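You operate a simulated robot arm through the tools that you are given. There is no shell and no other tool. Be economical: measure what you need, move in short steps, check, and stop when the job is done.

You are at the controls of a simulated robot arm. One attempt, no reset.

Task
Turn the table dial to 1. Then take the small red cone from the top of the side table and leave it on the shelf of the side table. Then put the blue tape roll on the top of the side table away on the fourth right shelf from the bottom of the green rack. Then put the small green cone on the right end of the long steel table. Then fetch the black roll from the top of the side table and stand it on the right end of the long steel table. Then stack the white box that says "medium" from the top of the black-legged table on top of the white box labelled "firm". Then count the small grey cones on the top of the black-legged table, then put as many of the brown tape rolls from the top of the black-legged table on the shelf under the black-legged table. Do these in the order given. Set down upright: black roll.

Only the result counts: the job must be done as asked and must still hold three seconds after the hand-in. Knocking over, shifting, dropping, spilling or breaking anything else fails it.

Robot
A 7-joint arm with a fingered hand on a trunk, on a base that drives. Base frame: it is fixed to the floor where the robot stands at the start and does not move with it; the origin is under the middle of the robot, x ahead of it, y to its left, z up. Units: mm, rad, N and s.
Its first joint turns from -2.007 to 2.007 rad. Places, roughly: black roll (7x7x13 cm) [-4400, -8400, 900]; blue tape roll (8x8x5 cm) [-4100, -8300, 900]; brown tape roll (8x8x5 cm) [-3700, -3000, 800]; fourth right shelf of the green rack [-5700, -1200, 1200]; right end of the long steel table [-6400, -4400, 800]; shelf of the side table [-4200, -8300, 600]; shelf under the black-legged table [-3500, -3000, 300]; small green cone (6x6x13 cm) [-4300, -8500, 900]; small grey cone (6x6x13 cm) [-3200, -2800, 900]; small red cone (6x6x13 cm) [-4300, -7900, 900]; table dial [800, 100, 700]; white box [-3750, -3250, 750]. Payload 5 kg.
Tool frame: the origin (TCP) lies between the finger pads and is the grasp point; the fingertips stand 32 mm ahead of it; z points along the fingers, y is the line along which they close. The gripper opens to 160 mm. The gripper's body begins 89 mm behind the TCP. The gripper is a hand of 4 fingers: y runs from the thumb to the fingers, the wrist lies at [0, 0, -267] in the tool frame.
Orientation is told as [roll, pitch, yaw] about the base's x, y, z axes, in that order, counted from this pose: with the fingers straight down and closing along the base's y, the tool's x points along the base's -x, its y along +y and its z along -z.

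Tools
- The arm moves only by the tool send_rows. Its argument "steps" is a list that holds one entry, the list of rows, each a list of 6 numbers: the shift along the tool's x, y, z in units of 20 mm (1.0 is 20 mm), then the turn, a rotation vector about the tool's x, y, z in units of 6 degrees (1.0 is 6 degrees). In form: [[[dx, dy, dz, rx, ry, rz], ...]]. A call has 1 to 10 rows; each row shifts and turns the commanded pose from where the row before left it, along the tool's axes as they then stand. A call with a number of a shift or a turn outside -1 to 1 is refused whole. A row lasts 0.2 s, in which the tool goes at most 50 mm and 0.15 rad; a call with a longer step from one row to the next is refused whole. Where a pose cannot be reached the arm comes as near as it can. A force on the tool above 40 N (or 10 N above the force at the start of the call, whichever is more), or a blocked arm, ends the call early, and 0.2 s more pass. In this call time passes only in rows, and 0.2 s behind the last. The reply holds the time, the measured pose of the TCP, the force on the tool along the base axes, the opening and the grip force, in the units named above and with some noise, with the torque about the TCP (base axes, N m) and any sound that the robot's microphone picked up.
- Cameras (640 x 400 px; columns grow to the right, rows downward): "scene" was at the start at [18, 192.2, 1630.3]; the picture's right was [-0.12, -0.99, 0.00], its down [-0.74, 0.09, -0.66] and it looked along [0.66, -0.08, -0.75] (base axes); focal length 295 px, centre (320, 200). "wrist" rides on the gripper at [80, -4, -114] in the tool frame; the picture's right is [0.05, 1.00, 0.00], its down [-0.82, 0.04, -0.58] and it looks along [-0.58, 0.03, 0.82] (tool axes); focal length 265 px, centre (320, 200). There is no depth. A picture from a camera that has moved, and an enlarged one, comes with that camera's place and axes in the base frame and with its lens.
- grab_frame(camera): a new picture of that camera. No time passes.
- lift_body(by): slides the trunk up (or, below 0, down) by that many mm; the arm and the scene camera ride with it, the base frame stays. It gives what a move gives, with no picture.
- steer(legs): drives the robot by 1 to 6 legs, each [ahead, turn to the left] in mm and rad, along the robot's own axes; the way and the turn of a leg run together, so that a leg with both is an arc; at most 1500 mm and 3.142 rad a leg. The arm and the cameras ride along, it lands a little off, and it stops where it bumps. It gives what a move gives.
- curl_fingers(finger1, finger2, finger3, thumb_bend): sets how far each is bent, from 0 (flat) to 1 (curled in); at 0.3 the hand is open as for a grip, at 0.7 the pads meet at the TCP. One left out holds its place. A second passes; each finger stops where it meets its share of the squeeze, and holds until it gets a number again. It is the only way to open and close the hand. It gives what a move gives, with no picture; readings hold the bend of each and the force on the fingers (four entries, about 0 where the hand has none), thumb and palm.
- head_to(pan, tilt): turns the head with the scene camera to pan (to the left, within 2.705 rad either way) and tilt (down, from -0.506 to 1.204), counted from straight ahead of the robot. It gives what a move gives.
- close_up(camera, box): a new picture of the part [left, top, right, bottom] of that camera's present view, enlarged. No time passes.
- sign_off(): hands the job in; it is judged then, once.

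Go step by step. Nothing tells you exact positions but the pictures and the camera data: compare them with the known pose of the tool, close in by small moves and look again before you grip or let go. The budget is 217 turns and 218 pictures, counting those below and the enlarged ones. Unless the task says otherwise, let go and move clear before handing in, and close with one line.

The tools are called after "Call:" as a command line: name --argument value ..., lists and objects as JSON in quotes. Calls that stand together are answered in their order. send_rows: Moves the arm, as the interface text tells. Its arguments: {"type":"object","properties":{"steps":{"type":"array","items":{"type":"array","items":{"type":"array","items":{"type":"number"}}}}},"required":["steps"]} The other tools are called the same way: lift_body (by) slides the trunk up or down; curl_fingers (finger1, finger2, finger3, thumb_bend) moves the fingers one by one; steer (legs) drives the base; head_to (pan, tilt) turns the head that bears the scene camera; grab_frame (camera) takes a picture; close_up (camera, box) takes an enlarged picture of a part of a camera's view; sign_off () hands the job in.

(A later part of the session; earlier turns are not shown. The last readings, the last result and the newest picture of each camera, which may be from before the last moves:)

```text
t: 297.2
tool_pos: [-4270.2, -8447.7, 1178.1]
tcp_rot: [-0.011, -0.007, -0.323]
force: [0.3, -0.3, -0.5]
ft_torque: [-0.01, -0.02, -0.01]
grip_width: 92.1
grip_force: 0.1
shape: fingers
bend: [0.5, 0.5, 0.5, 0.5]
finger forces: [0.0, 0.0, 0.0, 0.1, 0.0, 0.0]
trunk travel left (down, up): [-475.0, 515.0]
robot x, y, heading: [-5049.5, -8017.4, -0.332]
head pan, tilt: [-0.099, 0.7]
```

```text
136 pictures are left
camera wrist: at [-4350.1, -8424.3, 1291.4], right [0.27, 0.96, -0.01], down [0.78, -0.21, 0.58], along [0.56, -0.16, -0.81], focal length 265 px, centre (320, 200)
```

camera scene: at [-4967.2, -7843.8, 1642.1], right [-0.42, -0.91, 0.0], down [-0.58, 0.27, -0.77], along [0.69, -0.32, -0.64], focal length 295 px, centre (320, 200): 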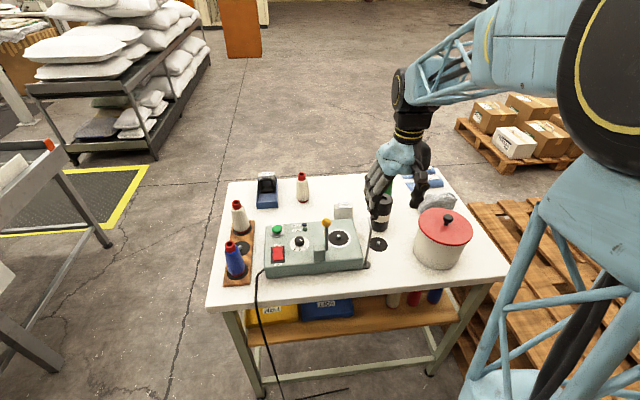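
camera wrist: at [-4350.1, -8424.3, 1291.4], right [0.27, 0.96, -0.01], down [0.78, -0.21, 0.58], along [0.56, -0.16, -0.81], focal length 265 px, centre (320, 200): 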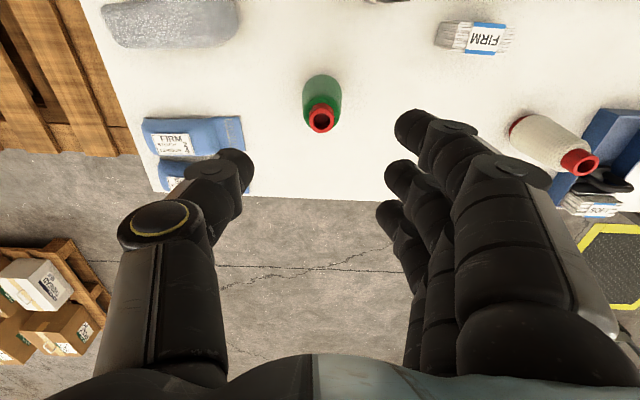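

Call:
send_rows --steps '[[[-0.7, 0.05, 1, 0, 0, 0], [0, 0, 1, 0, 0, 0], [0, 0, 1, 0, 0, 0], [0, 0, 1, 0, 0, 0], [0, 0, 1, 0, 0, 0], [0, 0, 1, 0, 0, 0], [0, 0, 1, 0, 0, 0]]]'

Call:
grab_frame --camera "wrist"

```text
t: 298.8
tool_pos: [-4258.7, -8454.4, 1036.3]
tcp_rot: [-0.01, -0.006, -0.323]
force: [0.2, -0.6, -0.3]
ft_torque: [-0.01, -0.04, -0.06]
grip_width: 92.0
grip_force: 0.0
shape: fingers
bend: [0.5, 0.5, 0.5, 0.5]
finger forces: [0.0, 0.0, 0.0, 0.1, 0.0, 0.0]
trunk travel left (down, up): [-475.0, 515.0]
robot x, y, heading: [-5049.7, -8018.8, -0.336]
head pan, tilt: [-0.099, 0.7]
```

```text
135 pictures are left
camera wrist: at [-4336.8, -8430.9, 1149.1], right [0.27, 0.96, -0.01], down [0.79, -0.21, 0.58], along [0.56, -0.16, -0.81], focal length 265 px, centre (320, 200)
```

wrist: 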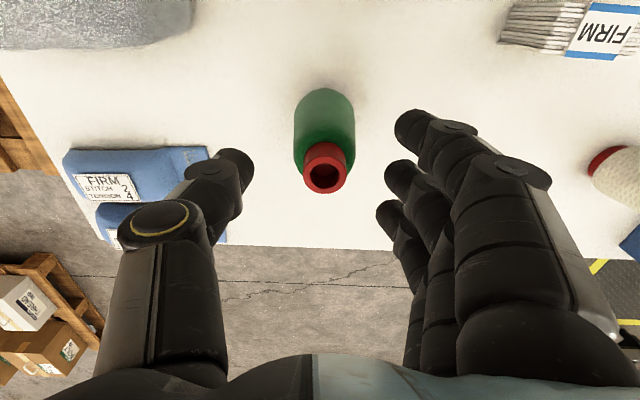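

Call:
send_rows --steps '[[[-0.25, 0.15, 1, 0, 0, 0], [0, 0, 1, 0, 0, 0], [0, 0, 1, 0, 0, 0], [0, 0, 1, 0, 0, 0], [0, 0, 1, 0, 0, 0]]]'

Call:
curl_fingers --finger1 0.72 --finger2 0.75 --finger3 0.72 --thumb_bend 0.72

Call:
send_rows --steps '[[[0, 0, -0.5, 0, 0, 0], [0, 0, -1, 0, 0, 0], [0, 0, -1, 0, 0, 0]]]'

Call:
grab_frame --camera "wrist"

```text
t: 300.0
tool_pos: [-4251.4, -8453.7, 935.0]
tcp_rot: [-0.01, -0.005, -0.323]
force: [-1.2, 0.1, 0.1]
ft_torque: [-0.02, 0.01, 0.0]
grip_width: 92.0
grip_force: 0.0
shape: fingers
bend: [0.5, 0.5, 0.5, 0.5]
finger forces: [0.1, 0.0, 0.1, 0.0, 0.0, 0.0]
trunk travel left (down, up): [-475.0, 515.0]
robot x, y, heading: [-5055.4, -8020.5, -0.331]
head pan, tilt: [-0.099, 0.7]
```

```text
t: 301.0
tool_pos: [-4251.4, -8453.0, 935.3]
tcp_rot: [-0.011, -0.009, -0.324]
force: [-0.2, 1.1, -0.1]
ft_torque: [0.0, -0.01, 0.0]
grip_width: 46.9
grip_force: 22.6
shape: fingers
bend: [0.66, 0.57, 0.71, 0.64]
finger forces: [7.8, 10.6, 3.9, 0.0, 22.4, 0.0]
trunk travel left (down, up): [-475.0, 515.0]
robot x, y, heading: [-5052.7, -8022.0, -0.332]
head pan, tilt: [-0.099, 0.7]
```

```text
t: 301.8
tool_pos: [-4251.4, -8452.6, 985.4]
tcp_rot: [-0.01, -0.007, -0.322]
force: [0.4, 0.6, -1.3]
ft_torque: [-0.03, -0.01, -0.05]
grip_width: 46.5
grip_force: 21.9
shape: fingers
bend: [0.66, 0.57, 0.71, 0.64]
finger forces: [8.0, 10.6, 3.9, 0.1, 22.3, 0.0]
trunk travel left (down, up): [-475.0, 515.0]
robot x, y, heading: [-5052.2, -8020.8, -0.331]
head pan, tilt: [-0.099, 0.7]
```

```text
134 pictures are left
camera wrist: at [-4330.1, -8429.5, 1100.0], right [0.27, 0.96, -0.01], down [0.78, -0.21, 0.58], along [0.56, -0.16, -0.81], focal length 265 px, centre (320, 200)
```

wrist: 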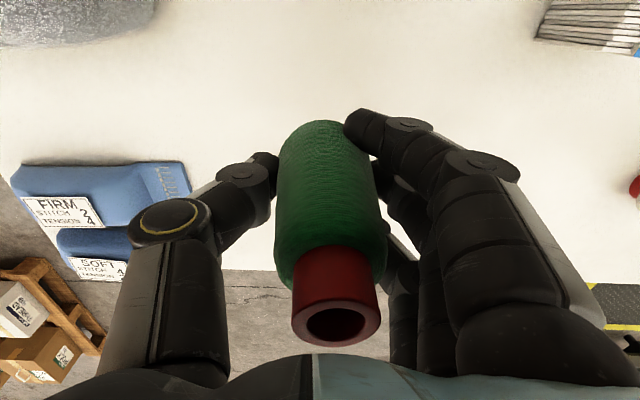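

Green cone held. I'll lift, pull in, back off and drive to the long steel table.

Call:
send_rows --steps '[[[0, 0, -1, 0, 0, 0], [0, 0, -1, 0, 0, 0], [0, 0, -1, 0, 0, 0], [0, 0, -1, 0, 0, 0], [0, 0, -1, 0, 0, 0], [0, 0, -1, 0, 0, 0], [0, 0, -1, 0, 0, 0], [0, 0, -1, 0, 0, 0], [0, 0, -1, 0, 0, 0], [0, 0, -1, 0, 0, 0]]]'

Call:
send_rows --steps '[[[1, 0.34, 0, 0, 0, 0], [1, 0.34, 0, 0, 0, 0], [1, 0.34, 0, 0, 0, 0], [1, 0.34, 0, 0, 0, 0], [1, 0.34, 0, 0, 0, 0], [1, 0.34, 0, 0, 0, 0], [1, 0.34, 0, 0, 0, 0], [1, 0.34, 0, 0, 0, 0], [1, 0.34, 0, 0, 0, 0], [1, 0.34, 0, 0, 0, 0]]]'

Call:
send_rows --steps '[[[1, 0.34, 0, 0, 0, 0], [1, 0.34, 0, 0, 0, 0], [1, 0.34, 0, 0, 0, 0], [1, 0.34, 0, 0, 0, 0], [1, 0.34, 0, 0, 0, 0], [1, 0.34, 0, 0, 0, 0]]]'

Call:
steer --legs '[[-300, 0], [0, 2.26]]'

```text
t: 304.0
tool_pos: [-4254.4, -8449.4, 1186.7]
tcp_rot: [-0.011, -0.008, -0.322]
force: [-0.5, -0.1, -2.0]
ft_torque: [-0.01, 0.0, -0.01]
grip_width: 46.0
grip_force: 22.7
shape: fingers
bend: [0.66, 0.57, 0.71, 0.64]
finger forces: [8.5, 10.9, 4.4, 0.0, 22.2, 0.1]
trunk travel left (down, up): [-475.0, 515.0]
robot x, y, heading: [-5053.5, -8015.8, -0.332]
head pan, tilt: [-0.099, 0.7]
```

```text
t: 306.2
tool_pos: [-4420.5, -8323.4, 1185.3]
tcp_rot: [-0.009, -0.006, -0.321]
force: [0.2, -0.2, -0.8]
ft_torque: [0.0, 0.05, -0.01]
grip_width: 46.0
grip_force: 23.5
shape: fingers
bend: [0.66, 0.57, 0.71, 0.64]
finger forces: [8.6, 10.9, 4.8, 0.0, 22.0, 0.0]
trunk travel left (down, up): [-475.0, 515.0]
robot x, y, heading: [-5054.0, -8018.2, -0.331]
head pan, tilt: [-0.099, 0.7]
```

```text
t: 307.6
tool_pos: [-4523.1, -8245.3, 1182.8]
tcp_rot: [-0.011, -0.008, -0.324]
force: [1.0, 0.0, -1.4]
ft_torque: [0.01, 0.01, 0.02]
grip_width: 46.0
grip_force: 23.5
shape: fingers
bend: [0.66, 0.57, 0.71, 0.64]
finger forces: [9.0, 11.0, 5.0, 0.0, 21.9, 0.0]
trunk travel left (down, up): [-475.0, 515.0]
robot x, y, heading: [-5055.7, -8018.5, -0.333]
head pan, tilt: [-0.099, 0.7]
```

```text
t: 315.2
tool_pos: [-5481.9, -7354.4, 1183.6]
tcp_rot: [-0.011, -0.007, 1.892]
force: [0.5, -0.3, -1.2]
ft_torque: [0.0, -0.01, -0.04]
grip_width: 45.2
grip_force: 22.0
shape: fingers
bend: [0.67, 0.57, 0.71, 0.65]
finger forces: [7.0, 11.3, 5.1, 0.1, 21.3, 0.0]
trunk travel left (down, up): [-475.0, 515.0]
robot x, y, heading: [-5347.7, -7918.0, 1.876]
head pan, tilt: [-0.099, 0.7]
```

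Call:
steer --legs '[[0, 0.08], [775, 0], [775, 0], [0, -0.51], [961, 0]]'

Call:
head_to --pan 0.3 --tilt 0.5

Call:
grab_frame --camera "scene"

```text
t: 329.8
tool_pos: [-5646.6, -4957.9, 1183.3]
tcp_rot: [-0.012, -0.008, 1.425]
force: [0.2, 0.6, -1.7]
ft_torque: [0.01, -0.03, -0.02]
grip_width: 45.0
grip_force: 22.4
shape: fingers
bend: [0.67, 0.57, 0.71, 0.65]
finger forces: [6.8, 11.0, 5.1, 0.0, 21.2, 0.0]
trunk travel left (down, up): [-475.0, 515.0]
robot x, y, heading: [-5777.0, -5525.0, 1.414]
head pan, tilt: [-0.099, 0.7]
```

```text
t: 330.7
tool_pos: [-5646.6, -4958.4, 1183.9]
tcp_rot: [-0.01, -0.007, 1.426]
force: [-0.2, 0.6, -2.8]
ft_torque: [-0.03, -0.02, -0.02]
grip_width: 44.7
grip_force: 21.6
shape: fingers
bend: [0.67, 0.57, 0.71, 0.65]
finger forces: [6.8, 11.2, 5.2, 0.0, 21.2, 0.1]
trunk travel left (down, up): [-475.0, 515.0]
robot x, y, heading: [-5781.1, -5520.9, 1.416]
head pan, tilt: [0.3, 0.499]
```

```text
133 pictures are left
camera scene: at [-6000.7, -5461.0, 1659.7], right [0.99, 0.14, 0.0], down [0.07, -0.47, -0.88], along [-0.13, 0.87, -0.48], focal length 295 px, centre (320, 200)
```

scene: 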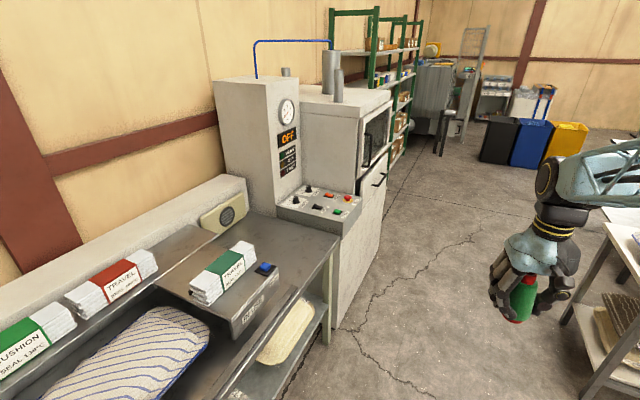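

Call:
steer --legs '[[0, -0.1], [420, 0], [400, 0], [0, 1.47]]'

Call:
head_to --pan 0.0 --tilt 0.7

Call:
grab_frame --camera "scene"

Call:
grab_frame --camera "wrist"

```text
t: 339.8
tool_pos: [-6112.8, -4494.0, 1183.5]
tcp_rot: [-0.011, -0.006, 2.846]
force: [0.5, -0.3, -1.9]
ft_torque: [0.0, -0.01, 0.0]
grip_width: 43.9
grip_force: 21.9
shape: fingers
bend: [0.68, 0.57, 0.71, 0.65]
finger forces: [6.4, 11.1, 5.3, 0.0, 21.1, 0.0]
trunk travel left (down, up): [-475.0, 515.0]
robot x, y, heading: [-5575.8, -4707.7, 2.834]
head pan, tilt: [0.3, 0.499]
```

```text
t: 340.6
tool_pos: [-6112.1, -4493.8, 1183.2]
tcp_rot: [-0.012, -0.006, 2.845]
force: [-0.5, -0.3, -1.0]
ft_torque: [0.04, -0.02, -0.02]
grip_width: 44.1
grip_force: 21.6
shape: fingers
bend: [0.68, 0.57, 0.71, 0.65]
finger forces: [6.3, 11.1, 5.3, 0.0, 20.9, 0.0]
trunk travel left (down, up): [-475.0, 515.0]
robot x, y, heading: [-5575.9, -4707.9, 2.833]
head pan, tilt: [0.0, 0.7]
```

```text
132 pictures are left
camera scene: at [-5660.8, -4896.4, 1642.1], right [0.3, 0.95, 0.0], down [0.61, -0.2, -0.77], along [-0.73, 0.23, -0.64], focal length 295 px, centre (320, 200)
```

scene: 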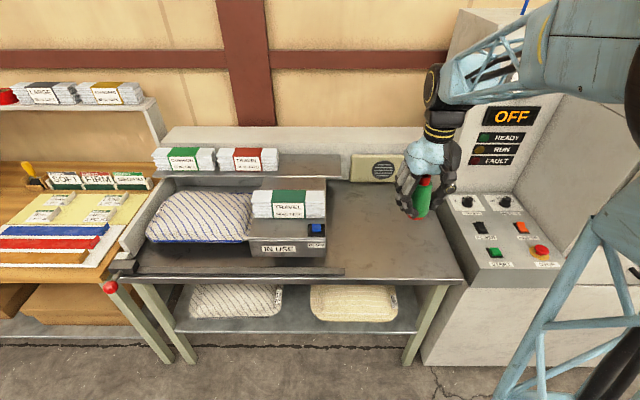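

```text
131 pictures are left
camera wrist: at [-6035.2, -4515.0, 1296.8], right [-0.24, -0.97, -0.01], down [-0.79, 0.19, 0.58], along [-0.56, 0.15, -0.81], focal length 265 px, centre (320, 200)
```

wrist: 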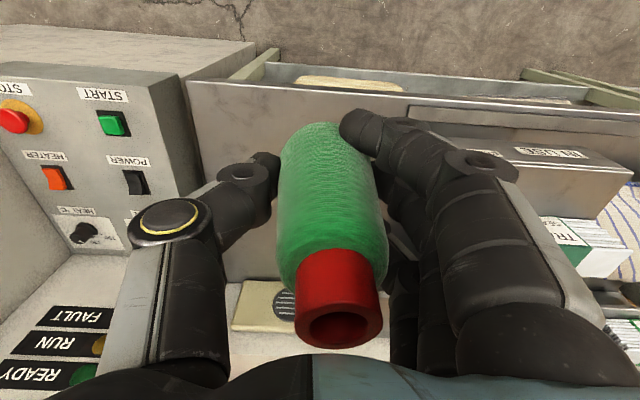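

The steel table's right end is free; its top is near z=803. I'll place the green cone around (-6338, -4496).

Call:
send_rows --steps '[[[-1, 0.31, 0, 0, 0, 0], [-1, 0.31, 0, 0, 0, 0], [-1, 0.31, 0, 0, 0, 0], [-1, 0.31, 0, 0, 0, 0], [-1, 0.31, 0, 0, 0, 0], [-1, 0.31, 0, 0, 0, 0], [-1, 0.31, 0, 0, 0, 0], [-1, 0.31, 0, 0, 0, 0], [-1, 0.31, 0, 0, 0, 0], [-1, 0.31, 0, 0, 0, 0]]]'

Call:
send_rows --steps '[[[-0.8, 0.3, 1, 0, 0, 0], [0, 0, 1, 0, 0, 0], [0, 0, 1, 0, 0, 0], [0, 0, 1, 0, 0, 0], [0, 0, 1, 0, 0, 0], [0, 0, 1, 0, 0, 0], [0, 0, 1, 0, 0, 0], [0, 0, 1, 0, 0, 0], [0, 0, 1, 0, 0, 0], [0, 0, 1, 0, 0, 0]]]'

Call:
grab_frame --camera "wrist"

Call:
close_up --camera "scene" --box '[280, 120, 480, 300]'

```text
t: 342.8
tool_pos: [-6321.1, -4494.4, 1182.6]
tcp_rot: [-0.011, -0.006, 2.843]
force: [-0.2, -0.2, -2.0]
ft_torque: [0.02, -0.02, 0.02]
grip_width: 44.0
grip_force: 21.9
shape: fingers
bend: [0.68, 0.57, 0.71, 0.65]
finger forces: [6.6, 11.1, 5.6, 0.0, 20.8, 0.1]
trunk travel left (down, up): [-475.0, 515.0]
robot x, y, heading: [-5576.8, -4707.5, 2.833]
head pan, tilt: [0.0, 0.7]
```

```text
t: 345.0
tool_pos: [-6340.2, -4494.6, 984.2]
tcp_rot: [-0.01, -0.007, 2.846]
force: [0.2, -0.5, -1.2]
ft_torque: [0.0, -0.02, 0.0]
grip_width: 43.8
grip_force: 22.2
shape: fingers
bend: [0.68, 0.57, 0.71, 0.65]
finger forces: [7.1, 11.2, 5.8, 0.0, 20.7, 0.1]
trunk travel left (down, up): [-475.0, 515.0]
robot x, y, heading: [-5574.7, -4709.0, 2.837]
head pan, tilt: [0.0, 0.7]
```

```text
130 pictures are left
camera wrist: at [-6262.6, -4514.8, 1098.1], right [-0.24, -0.97, -0.01], down [-0.79, 0.19, 0.58], along [-0.56, 0.15, -0.81], focal length 265 px, centre (320, 200)
```

wrist: 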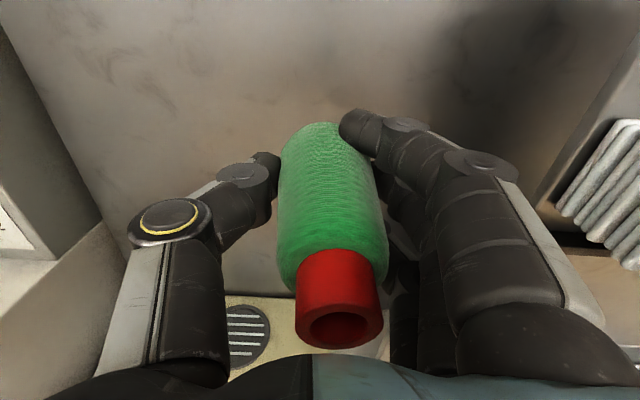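

```text
2.22 times, centred on (380, 210) of scene
camera zoom: at [-5661.0, -4896.3, 1642.1], right [0.3, 0.95, 0.0], down [0.61, -0.2, -0.76], along [-0.73, 0.23, -0.64], focal length 656 px, centre (187, 178)
```

zoom: 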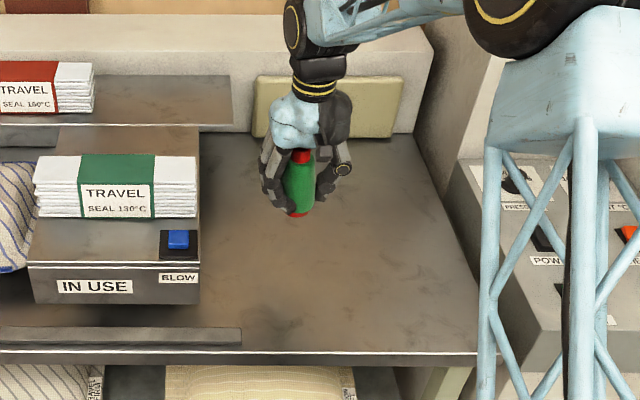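

Call:
send_rows --steps '[[[1, 0, 0, 0, 0, 0], [1, 0, 0, 0, 0, 0], [0, 0, 1, 0, 0, 0], [0, 0, 1, 0, 0, 0], [0, 0, 1, 0, 0, 0], [0, 0, 1, 0, 0, 0], [0, 0, 0.9, 0, 0, 0]]]'

Call:
send_rows --steps '[[[0, 0, 0.15, 0, 0, 0], [0, 0, 0.15, 0, 0, 0], [0, 0, 0.15, 0, 0, 0], [0, 0, 0.1, 0, 0, 0], [0, 0, 0.1, 0, 0, 0], [0, 0, 0.1, 0, 0, 0], [0, 0, 0.1, 0, 0, 0], [0, 0, 0.1, 0, 0, 0], [0, 0, 0.1, 0, 0, 0], [0, 0, 0.1, 0, 0, 0]]]'

```text
t: 346.6
tool_pos: [-6302.2, -4505.4, 887.0]
tcp_rot: [-0.012, -0.006, 2.844]
force: [-0.3, 0.8, -1.0]
ft_torque: [0.0, 0.04, -0.01]
grip_width: 43.7
grip_force: 22.5
shape: fingers
bend: [0.68, 0.57, 0.71, 0.65]
finger forces: [7.2, 11.3, 6.2, 0.0, 20.6, 0.1]
trunk travel left (down, up): [-475.0, 515.0]
robot x, y, heading: [-5575.5, -4711.4, 2.835]
head pan, tilt: [0.0, 0.7]
```

```text
t: 348.8
tool_pos: [-6302.3, -4505.5, 862.6]
tcp_rot: [-0.011, -0.006, 2.845]
force: [0.4, -0.3, -1.6]
ft_torque: [-0.05, -0.06, 0.02]
grip_width: 43.9
grip_force: 22.1
shape: fingers
bend: [0.68, 0.57, 0.71, 0.65]
finger forces: [7.3, 11.0, 6.3, 0.0, 20.5, 0.0]
trunk travel left (down, up): [-475.0, 515.0]
robot x, y, heading: [-5575.9, -4710.0, 2.83]
head pan, tilt: [0.0, 0.7]
```

Call:
send_rows --steps '[[[0, 0, 0.1, 0, 0, 0], [0, 0, 0.1, 0, 0, 0], [0, 0, 0.1, 0, 0, 0], [0, 0, 0.1, 0, 0, 0], [0, 0, 0.1, 0, 0, 0], [0, 0, 0.1, 0, 0, 0], [0, 0, 0.1, 0, 0, 0], [0, 0, 0.1, 0, 0, 0]]]'

Call:
grab_frame --camera "wrist"

```text
t: 350.5
tool_pos: [-6303.2, -4503.7, 852.9]
tcp_rot: [-0.011, -0.014, 2.846]
force: [6.2, -0.3, 24.4]
ft_torque: [-0.2, -0.17, 0.08]
grip_width: 43.2
grip_force: 30.9
shape: fingers
bend: [0.7, 0.59, 0.71, 0.66]
finger forces: [15.2, 11.9, 9.0, 0.0, 25.9, 0.0]
trunk travel left (down, up): [-475.0, 515.0]
robot x, y, heading: [-5576.5, -4710.3, 2.834]
head pan, tilt: [0.0, 0.7]
stopped in row 8: the force on the tool passed its limit at 43 N (the readings are from after the stop); the commanded pose is now the measured one
```

```text
128 pictures are left
camera wrist: at [-6224.8, -4524.3, 966.7], right [-0.24, -0.97, -0.01], down [-0.79, 0.19, 0.59], along [-0.57, 0.15, -0.81], focal length 265 px, centre (320, 200)
```

wrist: 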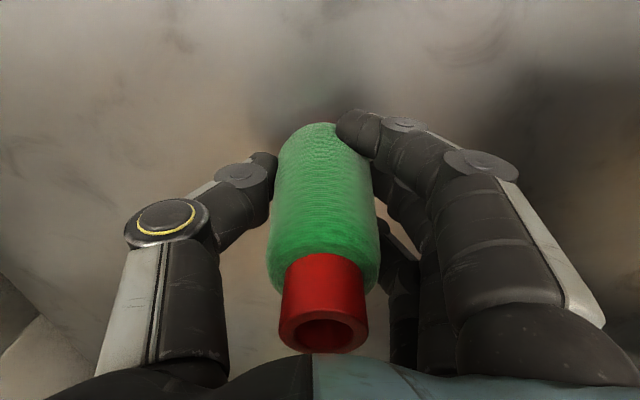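

Call:
send_rows --steps '[[[0, 0, -0.15, 0, 0, 0]]]'

Call:
curl_fingers --finger1 0.6 --finger2 0.53 --finger3 0.6 --thumb_bend 0.59

Call:
send_rows --steps '[[[0, 0, -0.2, 0, 0, 0]]]'

Call:
curl_fingers --finger1 0.46 --finger2 0.44 --finger3 0.46 --thumb_bend 0.46

Call:
grab_frame --camera "wrist"

```text
t: 350.9
tool_pos: [-6303.0, -4503.4, 853.7]
tcp_rot: [-0.011, -0.01, 2.842]
force: [2.6, -1.2, 10.8]
ft_torque: [-0.25, -0.02, 0.02]
grip_width: 43.2
grip_force: 29.0
shape: fingers
bend: [0.7, 0.59, 0.71, 0.66]
finger forces: [13.5, 11.6, 10.2, 0.0, 22.5, 0.0]
trunk travel left (down, up): [-475.0, 515.0]
robot x, y, heading: [-5574.7, -4709.1, 2.834]
head pan, tilt: [0.0, 0.7]
```

```text
t: 351.9
tool_pos: [-6303.7, -4503.0, 853.5]
tcp_rot: [-0.012, -0.01, 2.847]
force: [0.2, -0.3, 0.6]
ft_torque: [0.02, 0.01, -0.01]
grip_width: 55.6
grip_force: 0.4
shape: fingers
bend: [0.6, 0.53, 0.6, 0.59]
finger forces: [0.1, 0.0, 0.0, 0.1, 0.3, 0.1]
trunk travel left (down, up): [-475.0, 515.0]
robot x, y, heading: [-5574.7, -4708.4, 2.832]
head pan, tilt: [0.0, 0.7]
```

```text
t: 352.3
tool_pos: [-6303.0, -4503.4, 857.0]
tcp_rot: [-0.01, -0.012, 2.845]
force: [0.2, 1.3, 0.0]
ft_torque: [-0.02, 0.0, 0.0]
grip_width: 55.6
grip_force: 0.4
shape: fingers
bend: [0.6, 0.53, 0.6, 0.59]
finger forces: [0.1, 0.0, 0.0, 0.0, 0.4, 0.0]
trunk travel left (down, up): [-475.0, 515.0]
robot x, y, heading: [-5575.4, -4709.2, 2.834]
head pan, tilt: [0.0, 0.7]
```

```text
t: 353.3
tool_pos: [-6302.0, -4503.2, 858.4]
tcp_rot: [-0.011, -0.01, 2.846]
force: [-0.2, -0.6, 0.4]
ft_torque: [0.01, -0.01, -0.01]
grip_width: 106.5
grip_force: 0.1
shape: fingers
bend: [0.46, 0.44, 0.46, 0.46]
finger forces: [0.0, 0.0, 0.1, 0.0, 0.1, 0.0]
trunk travel left (down, up): [-475.0, 515.0]
robot x, y, heading: [-5575.9, -4710.3, 2.836]
head pan, tilt: [0.0, 0.7]
```

```text
127 pictures are left
camera wrist: at [-6225.2, -4524.2, 971.2], right [-0.24, -0.97, -0.01], down [-0.79, 0.19, 0.58], along [-0.57, 0.15, -0.81], focal length 265 px, centre (320, 200)
```

wrist: 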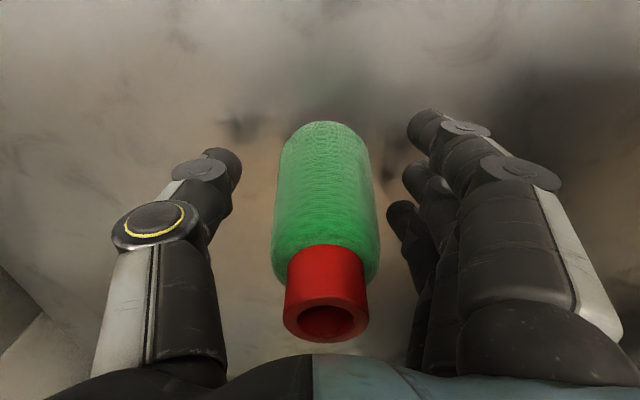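

The cone stands freely. I'll go straight up, pull in, and check.

Call:
send_rows --steps '[[[0, 0, -1, 0, 0, 0], [0, 0, -1, 0, 0, 0], [0, 0, -1, 0, 0, 0], [0, 0, -1, 0, 0, 0], [0, 0, -1, 0, 0, 0], [0, 0, -1, 0, 0, 0], [0, 0, -1, 0, 0, 0], [0, 0, -1, 0, 0, 0], [0, 0, -1, 0, 0, 0], [0, 0, -1, 0, 0, 0]]]'

Call:
send_rows --steps '[[[0.5, 0, -1, 0, 0, 0], [1, 0, -1, 0, 0, 0], [1, 0, -1, 0, 0, 0], [1, 0, -1, 0, 0, 0], [1, 0, -1, 0, 0, 0], [1, 0, 0, 0, 0, 0], [1, 0, 0, 0, 0, 0], [1, 0, 0, 0, 0, 0], [1, 0, 0, 0, 0, 0], [1, 0, 0, 0, 0, 0]]]'

Call:
grab_frame --camera "scene"

```text
t: 355.5
tool_pos: [-6301.8, -4505.4, 1058.3]
tcp_rot: [-0.01, -0.009, 2.844]
force: [-0.9, 0.4, -0.2]
ft_torque: [0.01, -0.02, 0.03]
grip_width: 106.4
grip_force: 0.1
shape: fingers
bend: [0.46, 0.44, 0.46, 0.46]
finger forces: [0.1, 0.0, 0.0, 0.0, 0.0, 0.0]
trunk travel left (down, up): [-475.0, 515.0]
robot x, y, heading: [-5575.4, -4707.5, 2.833]
head pan, tilt: [0.0, 0.7]
```

```text
t: 357.7
tool_pos: [-6121.9, -4561.7, 1156.5]
tcp_rot: [-0.011, -0.01, 2.844]
force: [-0.8, -0.9, 0.2]
ft_torque: [-0.02, 0.02, 0.0]
grip_width: 106.4
grip_force: 0.0
shape: fingers
bend: [0.46, 0.44, 0.46, 0.46]
finger forces: [0.0, 0.0, 0.1, 0.2, 0.0, 0.1]
trunk travel left (down, up): [-475.0, 515.0]
robot x, y, heading: [-5574.2, -4706.8, 2.834]
head pan, tilt: [0.0, 0.7]
```

```text
126 pictures are left
camera scene: at [-5660.4, -4896.6, 1642.1], right [0.3, 0.95, 0.0], down [0.61, -0.2, -0.77], along [-0.73, 0.23, -0.64], focal length 295 px, centre (320, 200)
```

scene: 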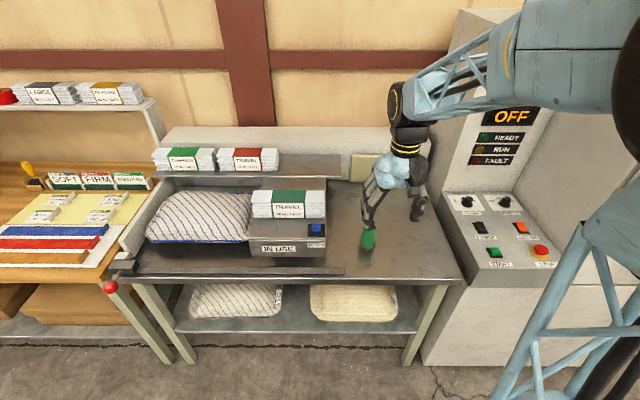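

The green cone is placed. Back to the side table for the black roll.

Call:
steer --legs '[[0, 1.6], [849, 0], [0, 0.115], [950, 0]]'

```text
t: 371.5
tool_pos: [-5975.8, -7043.6, 1157.4]
tcp_rot: [-0.009, -0.011, -1.7]
force: [0.1, -0.2, -0.2]
ft_torque: [-0.01, 0.0, -0.01]
grip_width: 106.3
grip_force: 0.0
shape: fingers
bend: [0.46, 0.44, 0.46, 0.46]
finger forces: [0.1, 0.0, 0.1, 0.0, 0.0, 0.0]
trunk travel left (down, up): [-475.0, 515.0]
robot x, y, heading: [-5920.3, -6480.6, -1.706]
head pan, tilt: [0.0, 0.7]
```

Call:
steer --legs '[[0, 0.59], [745, 0], [745, 0]]'

```text
t: 380.8
tool_pos: [-4979.9, -8292.4, 1157.3]
tcp_rot: [-0.01, -0.011, -1.082]
force: [0.6, -0.1, -0.9]
ft_torque: [-0.02, -0.02, 0.01]
grip_width: 106.2
grip_force: 0.1
shape: fingers
bend: [0.46, 0.44, 0.46, 0.46]
finger forces: [0.0, 0.1, 0.0, 0.0, 0.0, 0.0]
trunk travel left (down, up): [-475.0, 515.0]
robot x, y, heading: [-5258.4, -7799.1, -1.093]
head pan, tilt: [0.0, 0.7]
```

Call:
steer --legs '[[0, 0.26], [300, 0], [0, 0.5]]'

Call:
grab_frame --camera "wrist"

Call:
grab_frame --camera "scene"

```text
t: 385.2
tool_pos: [-4529.3, -8193.6, 1155.9]
tcp_rot: [-0.011, -0.012, -0.338]
force: [-0.4, 0.7, -0.6]
ft_torque: [-0.04, 0.04, -0.03]
grip_width: 106.8
grip_force: 0.2
shape: fingers
bend: [0.46, 0.44, 0.46, 0.46]
finger forces: [0.1, 0.1, 0.0, 0.1, 0.1, 0.0]
trunk travel left (down, up): [-475.0, 515.0]
robot x, y, heading: [-5067.3, -8020.9, -0.349]
head pan, tilt: [0.0, 0.7]
```

```text
125 pictures are left
camera wrist: at [-4607.0, -8168.1, 1269.9], right [0.28, 0.96, -0.01], down [0.78, -0.22, 0.58], along [0.56, -0.17, -0.81], focal length 265 px, centre (320, 200)
```

wrist: 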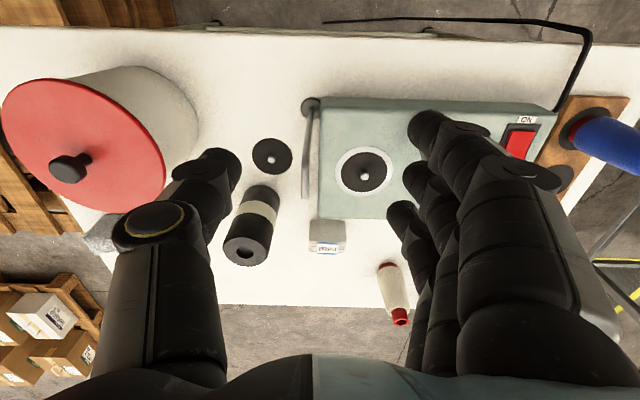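

```text
124 pictures are left
camera scene: at [-4974.1, -7841.5, 1642.0], right [-0.34, -0.94, 0.0], down [-0.6, 0.22, -0.76], along [0.72, -0.26, -0.64], focal length 295 px, centre (320, 200)
```

scene: 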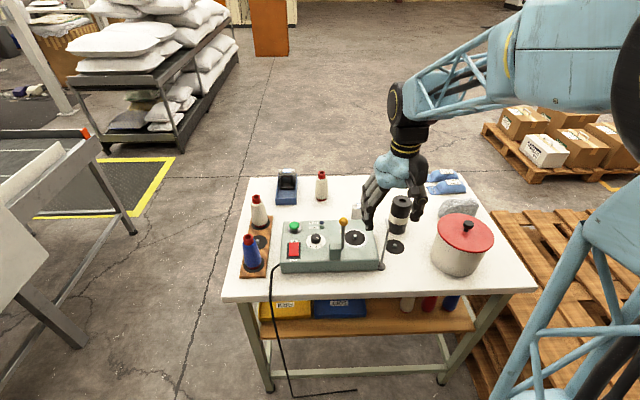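

The black roll stands near (-4362, -8354); a thin tall rod lies under the hand, so I'll rise before moving over.

Call:
send_rows --steps '[[[0, 0, -1, 0, 0, 0], [0, 0, -1, 0, 0, 0], [-1, -0.45, 0, 0, 0, 0], [-1, -0.45, 0, 0, 0, 0], [-1, -0.45, 0, 0, 0, 0], [-1, -0.45, 0, 0, 0, 0], [-1, -0.45, 0, 0, 0, 0], [-1, -0.45, 0, 0, 0, 0], [-1, -0.45, 0, 0, 0, 0], [-1, -0.45, 0, 0, 0, 0]]]'

Call:
send_rows --steps '[[[-1, -0.45, 0, 0, 0, 0], [-1, -0.45, 0, 0, 0, 0], [-0.5, -0.3, 0, 0, 0, 0]]]'

Call:
grab_frame --camera "wrist"

```text
t: 387.4
tool_pos: [-4400.9, -8316.3, 1199.0]
tcp_rot: [-0.01, -0.008, -0.336]
force: [0.7, -0.2, -0.4]
ft_torque: [-0.02, 0.02, 0.0]
grip_width: 106.7
grip_force: 0.1
shape: fingers
bend: [0.46, 0.44, 0.46, 0.46]
finger forces: [0.0, 0.0, 0.0, 0.0, 0.1, 0.1]
trunk travel left (down, up): [-475.0, 515.0]
robot x, y, heading: [-5071.4, -8026.0, -0.353]
head pan, tilt: [0.0, 0.7]
```

```text
t: 388.2
tool_pos: [-4361.4, -8353.0, 1199.4]
tcp_rot: [-0.011, -0.008, -0.34]
force: [0.0, -0.1, 0.0]
ft_torque: [0.01, 0.01, 0.03]
grip_width: 106.4
grip_force: 0.0
shape: fingers
bend: [0.46, 0.44, 0.46, 0.46]
finger forces: [0.0, 0.1, 0.0, 0.0, 0.0, 0.0]
trunk travel left (down, up): [-475.0, 515.0]
robot x, y, heading: [-5069.4, -8021.5, -0.353]
head pan, tilt: [0.0, 0.7]
```

```text
123 pictures are left
camera wrist: at [-4440.6, -8328.4, 1313.1], right [0.28, 0.96, -0.01], down [0.78, -0.22, 0.58], along [0.56, -0.17, -0.81], focal length 265 px, centre (320, 200)
```

wrist: 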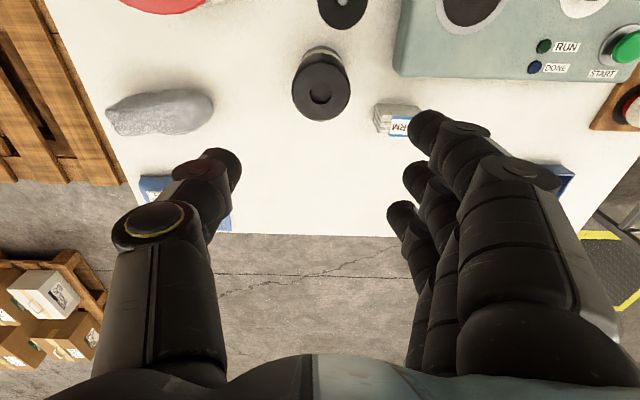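

Call:
send_rows --steps '[[[0.3, 0, 1, 0, 0, 0], [0, 0, 1, 0, 0, 0], [0, 0, 1, 0, 0, 0], [0, 0, 1, 0, 0, 0], [0, 0, 1, 0, 0, 0], [0, 0, 1, 0, 0, 0], [0, 0, 1, 0, 0, 0], [0, 0, 1, 0, 0, 0]]]'

Call:
grab_frame --camera "wrist"

```text
t: 390.0
tool_pos: [-4367.5, -8351.9, 1036.9]
tcp_rot: [-0.011, -0.01, -0.337]
force: [-0.1, -0.1, -0.2]
ft_torque: [0.0, 0.0, 0.01]
grip_width: 106.5
grip_force: 0.1
shape: fingers
bend: [0.46, 0.44, 0.46, 0.46]
finger forces: [0.0, 0.0, 0.0, 0.0, 0.0, 0.0]
trunk travel left (down, up): [-475.0, 515.0]
robot x, y, heading: [-5065.1, -8022.3, -0.351]
head pan, tilt: [0.0, 0.7]
```

```text
122 pictures are left
camera wrist: at [-4446.7, -8327.5, 1151.4], right [0.28, 0.96, -0.01], down [0.78, -0.22, 0.58], along [0.56, -0.17, -0.81], focal length 265 px, centre (320, 200)
```

wrist: 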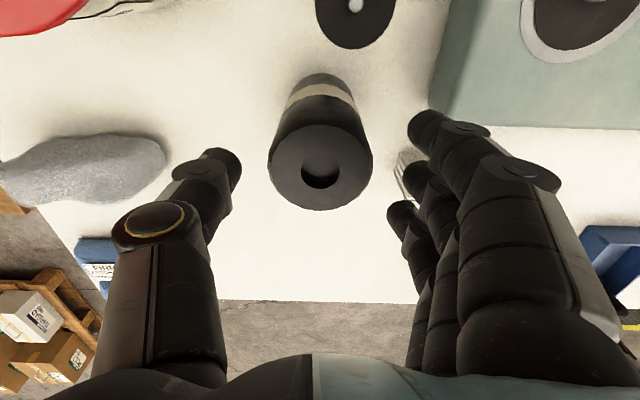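

Call:
send_rows --steps '[[[0, 0, 1, 0, 0, 0], [0, 0, 1, 0, 0, 0], [0, 0, 1, 0, 0, 0], [0, 0, 1, 0, 0, 0], [0, 0, 0.6, 0, 0, 0]]]'

Call:
curl_fingers --finger1 0.7 --finger2 0.7 --finger3 0.7 --thumb_bend 0.7

Call:
send_rows --steps '[[[0, 0, -0.5, 0, 0, 0], [0, 0, -1, 0, 0, 0], [0, 0, -1, 0, 0, 0]]]'

Call:
grab_frame --camera "wrist"

```text
t: 391.2
tool_pos: [-4366.0, -8353.2, 947.3]
tcp_rot: [-0.01, -0.01, -0.338]
force: [0.5, -0.4, 0.1]
ft_torque: [0.01, 0.01, -0.01]
grip_width: 106.4
grip_force: 0.0
shape: fingers
bend: [0.46, 0.44, 0.46, 0.46]
finger forces: [0.0, 0.1, 0.1, 0.0, 0.0, 0.0]
trunk travel left (down, up): [-475.0, 515.0]
robot x, y, heading: [-5066.2, -8023.0, -0.352]
head pan, tilt: [0.0, 0.7]
```

```text
t: 392.2
tool_pos: [-4366.1, -8354.1, 946.9]
tcp_rot: [-0.012, -0.011, -0.339]
force: [0.3, 0.1, 0.1]
ft_torque: [0.0, -0.03, -0.01]
grip_width: 63.0
grip_force: 25.6
shape: fingers
bend: [0.6, 0.54, 0.63, 0.62]
finger forces: [8.5, 9.2, 7.3, 0.0, 25.7, 0.1]
trunk travel left (down, up): [-475.0, 515.0]
robot x, y, heading: [-5066.4, -8024.5, -0.351]
head pan, tilt: [0.0, 0.7]
```

```text
t: 393.0
tool_pos: [-4367.6, -8353.8, 995.7]
tcp_rot: [-0.012, -0.009, -0.338]
force: [-0.9, -0.2, -2.2]
ft_torque: [-0.02, -0.03, -0.01]
grip_width: 63.0
grip_force: 25.9
shape: fingers
bend: [0.6, 0.54, 0.63, 0.62]
finger forces: [8.6, 9.2, 7.5, 0.0, 25.8, 0.0]
trunk travel left (down, up): [-475.0, 515.0]
robot x, y, heading: [-5071.1, -8022.6, -0.352]
head pan, tilt: [0.0, 0.7]
```

```text
121 pictures are left
camera wrist: at [-4447.1, -8328.6, 1109.6], right [0.28, 0.96, -0.01], down [0.78, -0.22, 0.58], along [0.56, -0.17, -0.81], focal length 265 px, centre (320, 200)
```

wrist: 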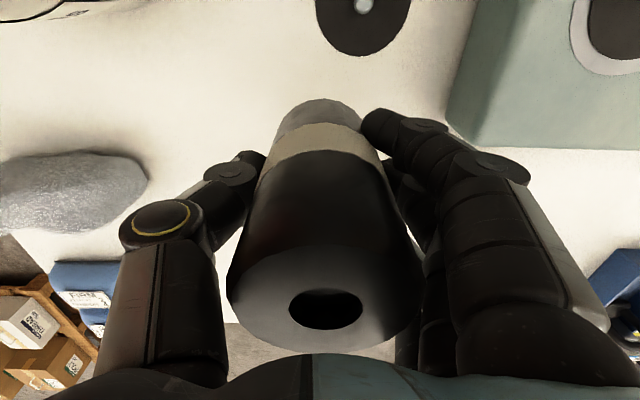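

Call:
send_rows --steps '[[[0, 0, -1, 0, 0, 0], [0, 0, -1, 0, 0, 0], [0, 0, -1, 0, 0, 0], [0, 0, -1, 0, 0, 0], [0, 0, -1, 0, 0, 0], [0, 0, -1, 0, 0, 0], [0, 0, -1, 0, 0, 0], [0, 0, -1, 0, 0, 0], [0, 0, -1, 0, 0, 0], [0, 0, -1, 0, 0, 0]]]'

Call:
send_rows --steps '[[[1, 0, -0.5, 0, 0, 0], [1, 0, -0.5, 0, 0, 0], [1, 0, 0, 0, 0, 0], [1, 0, 0, 0, 0, 0], [1, 0, 0, 0, 0, 0], [1, 0, 0, 0, 0, 0], [1, 0, 0, 0, 0, 0], [1, 0, 0, 0, 0, 0], [1, 0, 0, 0, 0, 0], [1, 0, 0, 0, 0, 0]]]'

Call:
steer --legs '[[-300, 0], [0, 2.28]]'

```text
t: 395.2
tool_pos: [-4368.6, -8348.4, 1197.7]
tcp_rot: [-0.012, -0.01, -0.338]
force: [0.9, 0.5, -2.2]
ft_torque: [-0.01, -0.02, 0.01]
grip_width: 63.1
grip_force: 26.4
shape: fingers
bend: [0.6, 0.54, 0.63, 0.62]
finger forces: [8.7, 9.2, 7.8, 0.0, 25.9, 0.0]
trunk travel left (down, up): [-475.0, 515.0]
robot x, y, heading: [-5067.7, -8023.5, -0.352]
head pan, tilt: [0.0, 0.7]
```

```text
t: 397.4
tool_pos: [-4556.8, -8281.8, 1216.8]
tcp_rot: [-0.013, -0.011, -0.339]
force: [-0.6, 0.2, -2.8]
ft_torque: [-0.02, 0.02, -0.01]
grip_width: 62.9
grip_force: 26.1
shape: fingers
bend: [0.6, 0.54, 0.63, 0.62]
finger forces: [9.0, 9.4, 8.3, 0.0, 25.6, 0.0]
trunk travel left (down, up): [-475.0, 515.0]
robot x, y, heading: [-5065.7, -8023.0, -0.352]
head pan, tilt: [0.0, 0.7]
```

```text
t: 405.2
tool_pos: [-5496.0, -7360.1, 1216.4]
tcp_rot: [-0.013, -0.01, 1.945]
force: [0.3, 0.7, -2.1]
ft_torque: [-0.01, 0.0, 0.03]
grip_width: 62.3
grip_force: 25.8
shape: fingers
bend: [0.6, 0.54, 0.63, 0.62]
finger forces: [7.9, 9.6, 7.9, 0.0, 25.4, 0.0]
trunk travel left (down, up): [-475.0, 515.0]
robot x, y, heading: [-5359.0, -7919.5, 1.928]
head pan, tilt: [0.0, 0.7]
```

Call:
steer --legs '[[0, 0.02], [774, 0], [774, 0], [0, -0.51], [961, 0]]'

```text
t: 419.7
tool_pos: [-5778.1, -4941.2, 1215.9]
tcp_rot: [-0.011, -0.009, 1.498]
force: [0.4, 0.1, -2.7]
ft_torque: [0.01, -0.02, 0.02]
grip_width: 62.3
grip_force: 25.7
shape: fingers
bend: [0.6, 0.54, 0.63, 0.62]
finger forces: [7.8, 9.5, 7.8, 0.0, 25.6, 0.0]
trunk travel left (down, up): [-475.0, 515.0]
robot x, y, heading: [-5890.4, -5504.3, 1.49]
head pan, tilt: [0.0, 0.7]
```

Call:
steer --legs '[[0, -0.27], [430, 0], [428, 0], [0, 1.58]]'

Call:
grab_frame --camera "scene"

Call:
grab_frame --camera "wrist"

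```text
t: 429.5
tool_pos: [-6100.0, -4415.3, 1216.3]
tcp_rot: [-0.008, -0.01, 2.782]
force: [-0.5, -0.6, -3.1]
ft_torque: [0.0, -0.02, 0.0]
grip_width: 61.8
grip_force: 25.1
shape: fingers
bend: [0.6, 0.54, 0.63, 0.62]
finger forces: [7.3, 9.7, 7.9, 0.0, 25.5, 0.0]
trunk travel left (down, up): [-475.0, 515.0]
robot x, y, heading: [-5596.1, -4684.2, 2.772]
head pan, tilt: [0.0, 0.7]
```

```text
120 pictures are left
camera scene: at [-5690.6, -4867.6, 1642.0], right [0.36, 0.93, 0.0], down [0.6, -0.23, -0.76], along [-0.71, 0.28, -0.64], focal length 295 px, centre (320, 200)
```

scene: 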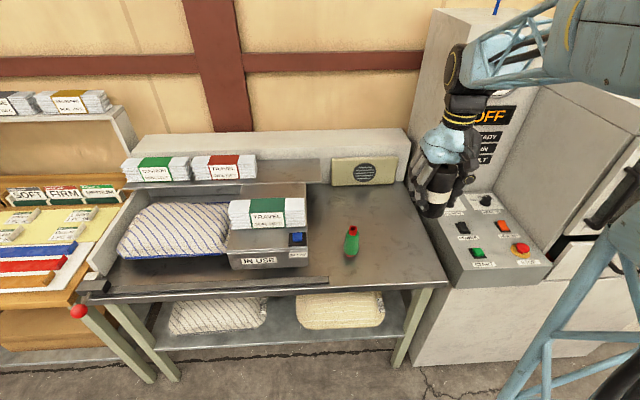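

```text
119 pictures are left
camera wrist: at [-6022.3, -4440.7, 1329.6], right [-0.3, -0.95, -0.01], down [-0.77, 0.24, 0.58], along [-0.55, 0.19, -0.81], focal length 265 px, centre (320, 200)
```

wrist: 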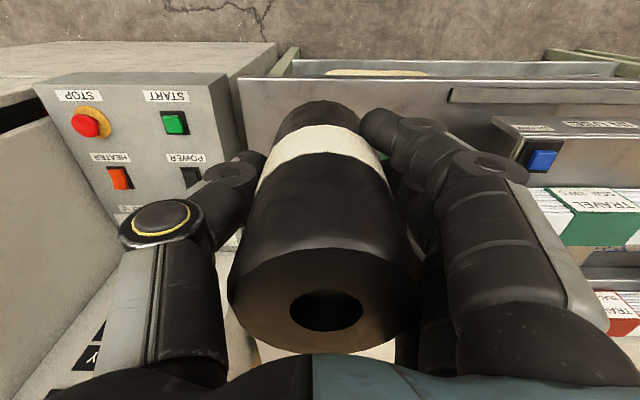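

Green cone stands well. I'll place the black roll to its right near (-6262, -4353).

Call:
send_rows --steps '[[[-1, 0, 0, 0, 0, -0.47], [-1, 0, 0, 0, 0, 0], [-1, 0, 0, 0, 0, 0], [-1, 0, 0, 0, 0, 0], [-1, 0, 0, 0, 0, 0], [-1, 0, 0, 0, 0, 0], [-1, 0, 0, 0, 0, 0], [-1, 0, 0, 0, 0, 0], [-0.7, 0, 1, 0, 0, 0], [0, 0, 1, 0, 0, 0]]]'

Call:
send_rows --steps '[[[0, 0, 1, 0, 0, 0], [0, 0, 1, 0, 0, 0], [0, 0, 1, 0, 0, 0], [0, 0, 1, 0, 0, 0], [0, 0, 1, 0, 0, 0], [0, 0, 1, 0, 0, 0], [0, 0, 1, 0, 0, 0], [0, 0, 1, 0, 0, 0]]]'

Call:
grab_frame --camera "wrist"

Call:
close_up --camera "scene" --box '[280, 120, 500, 310]'

```text
t: 431.7
tool_pos: [-6262.1, -4358.3, 1177.2]
tcp_rot: [-0.011, -0.009, 2.831]
force: [-0.1, -0.3, -1.7]
ft_torque: [0.01, -0.02, -0.01]
grip_width: 62.0
grip_force: 25.1
shape: fingers
bend: [0.6, 0.54, 0.63, 0.62]
finger forces: [7.5, 9.8, 8.2, 0.0, 25.3, 0.0]
trunk travel left (down, up): [-475.0, 515.0]
robot x, y, heading: [-5592.2, -4690.1, 2.767]
head pan, tilt: [0.0, 0.7]
```

```text
t: 433.5
tool_pos: [-6265.1, -4359.0, 1016.6]
tcp_rot: [-0.012, -0.009, 2.831]
force: [0.0, 0.2, -4.4]
ft_torque: [0.03, -0.01, 0.0]
grip_width: 61.9
grip_force: 25.1
shape: fingers
bend: [0.6, 0.54, 0.63, 0.62]
finger forces: [7.8, 9.7, 8.2, 0.1, 25.3, 0.0]
trunk travel left (down, up): [-475.0, 515.0]
robot x, y, heading: [-5591.9, -4684.0, 2.767]
head pan, tilt: [0.0, 0.7]
```

```text
118 pictures are left
camera wrist: at [-6187.7, -4380.4, 1129.9], right [-0.26, -0.97, -0.01], down [-0.79, 0.2, 0.58], along [-0.56, 0.16, -0.81], focal length 265 px, centre (320, 200)
```

wrist: 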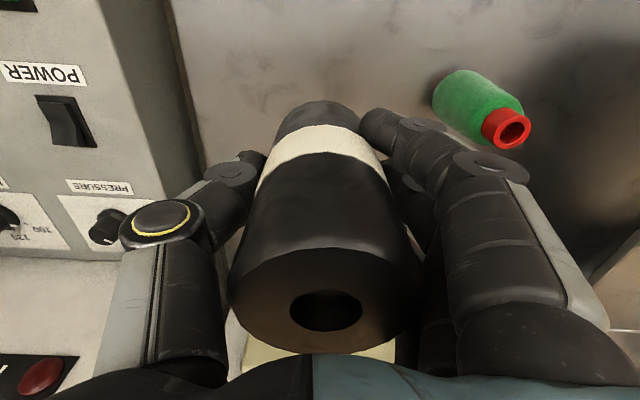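

```text
2.11 times, centred on (390, 215) of scene
camera zoom: at [-5690.7, -4867.3, 1642.1], right [0.36, 0.93, 0.0], down [0.6, -0.23, -0.76], along [-0.71, 0.28, -0.64], focal length 622 px, centre (173, 168)
```

zoom: 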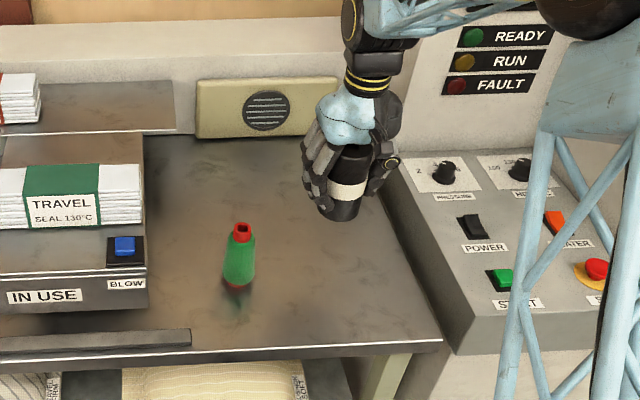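

Call:
send_rows --steps '[[[0, 0, 1, 0, 0, 0], [0, 0, 1, 0, 0, 0], [0, 0, 1, 0, 0, 0], [0, 0, 1, 0, 0, 0], [0, 0, 1, 0, 0, 0], [0, 0, 1, 0, 0, 0], [0, 0, 0.5, 0, 0, 0]]]'

Call:
send_rows --steps '[[[0, 0, 0.15, 0, 0, 0], [0, 0, 0.1, 0, 0, 0], [0, 0, 0.1, 0, 0, 0], [0, 0, 0.1, 0, 0, 0], [0, 0, 0.1, 0, 0, 0], [0, 0, 0.1, 0, 0, 0], [0, 0, 0.1, 0, 0, 0], [0, 0, 0.1, 0, 0, 0], [0, 0, 0.1, 0, 0, 0], [0, 0, 0.1, 0, 0, 0]]]'

```text
t: 435.1
tool_pos: [-6264.9, -4356.3, 887.0]
tcp_rot: [-0.012, -0.007, 2.831]
force: [0.3, 0.0, -2.1]
ft_torque: [-0.04, 0.0, 0.0]
grip_width: 61.8
grip_force: 25.5
shape: fingers
bend: [0.6, 0.54, 0.63, 0.62]
finger forces: [7.8, 9.8, 8.3, 0.0, 25.4, 0.0]
trunk travel left (down, up): [-475.0, 515.0]
robot x, y, heading: [-5594.5, -4680.9, 2.77]
head pan, tilt: [0.0, 0.7]
```

```text
t: 437.3
tool_pos: [-6265.4, -4355.8, 866.3]
tcp_rot: [-0.01, -0.009, 2.832]
force: [-0.2, -0.7, -2.4]
ft_torque: [0.01, 0.01, 0.01]
grip_width: 61.4
grip_force: 25.7
shape: fingers
bend: [0.6, 0.54, 0.63, 0.62]
finger forces: [7.8, 9.8, 8.2, 0.0, 25.3, 0.1]
trunk travel left (down, up): [-475.0, 515.0]
robot x, y, heading: [-5592.8, -4683.2, 2.773]
head pan, tilt: [0.0, 0.7]
```

Call:
send_rows --steps '[[[0, 0, 0.08, 0, 0, 0], [0, 0, 0.08, 0, 0, 0], [0, 0, 0.08, 0, 0, 0], [0, 0, 0.08, 0, 0, 0], [0, 0, 0.08, 0, 0, 0], [0, 0, 0.08, 0, 0, 0], [0, 0, 0.08, 0, 0, 0], [0, 0, 0.08, 0, 0, 0]]]'

Call:
grab_frame --camera "wrist"

```text
t: 438.5
tool_pos: [-6266.9, -4356.0, 863.3]
tcp_rot: [-0.012, -0.016, 2.831]
force: [5.7, -2.6, 22.8]
ft_torque: [-0.19, -0.22, 0.05]
grip_width: 61.5
grip_force: 31.0
shape: fingers
bend: [0.62, 0.55, 0.65, 0.63]
finger forces: [12.9, 10.1, 9.2, 0.0, 28.4, 0.0]
trunk travel left (down, up): [-475.0, 515.0]
robot x, y, heading: [-5594.8, -4688.4, 2.769]
head pan, tilt: [0.0, 0.7]
stopped in row 6: the force on the tool passed its limit at 42 N (the readings are from after the stop); the commanded pose is now the measured one
```

```text
116 pictures are left
camera wrist: at [-6188.8, -4378.3, 976.6], right [-0.26, -0.97, -0.01], down [-0.78, 0.2, 0.59], along [-0.57, 0.16, -0.81], focal length 265 px, centre (320, 200)
```

wrist: 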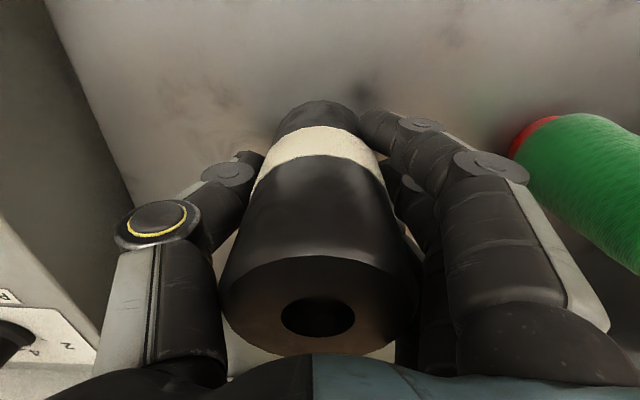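

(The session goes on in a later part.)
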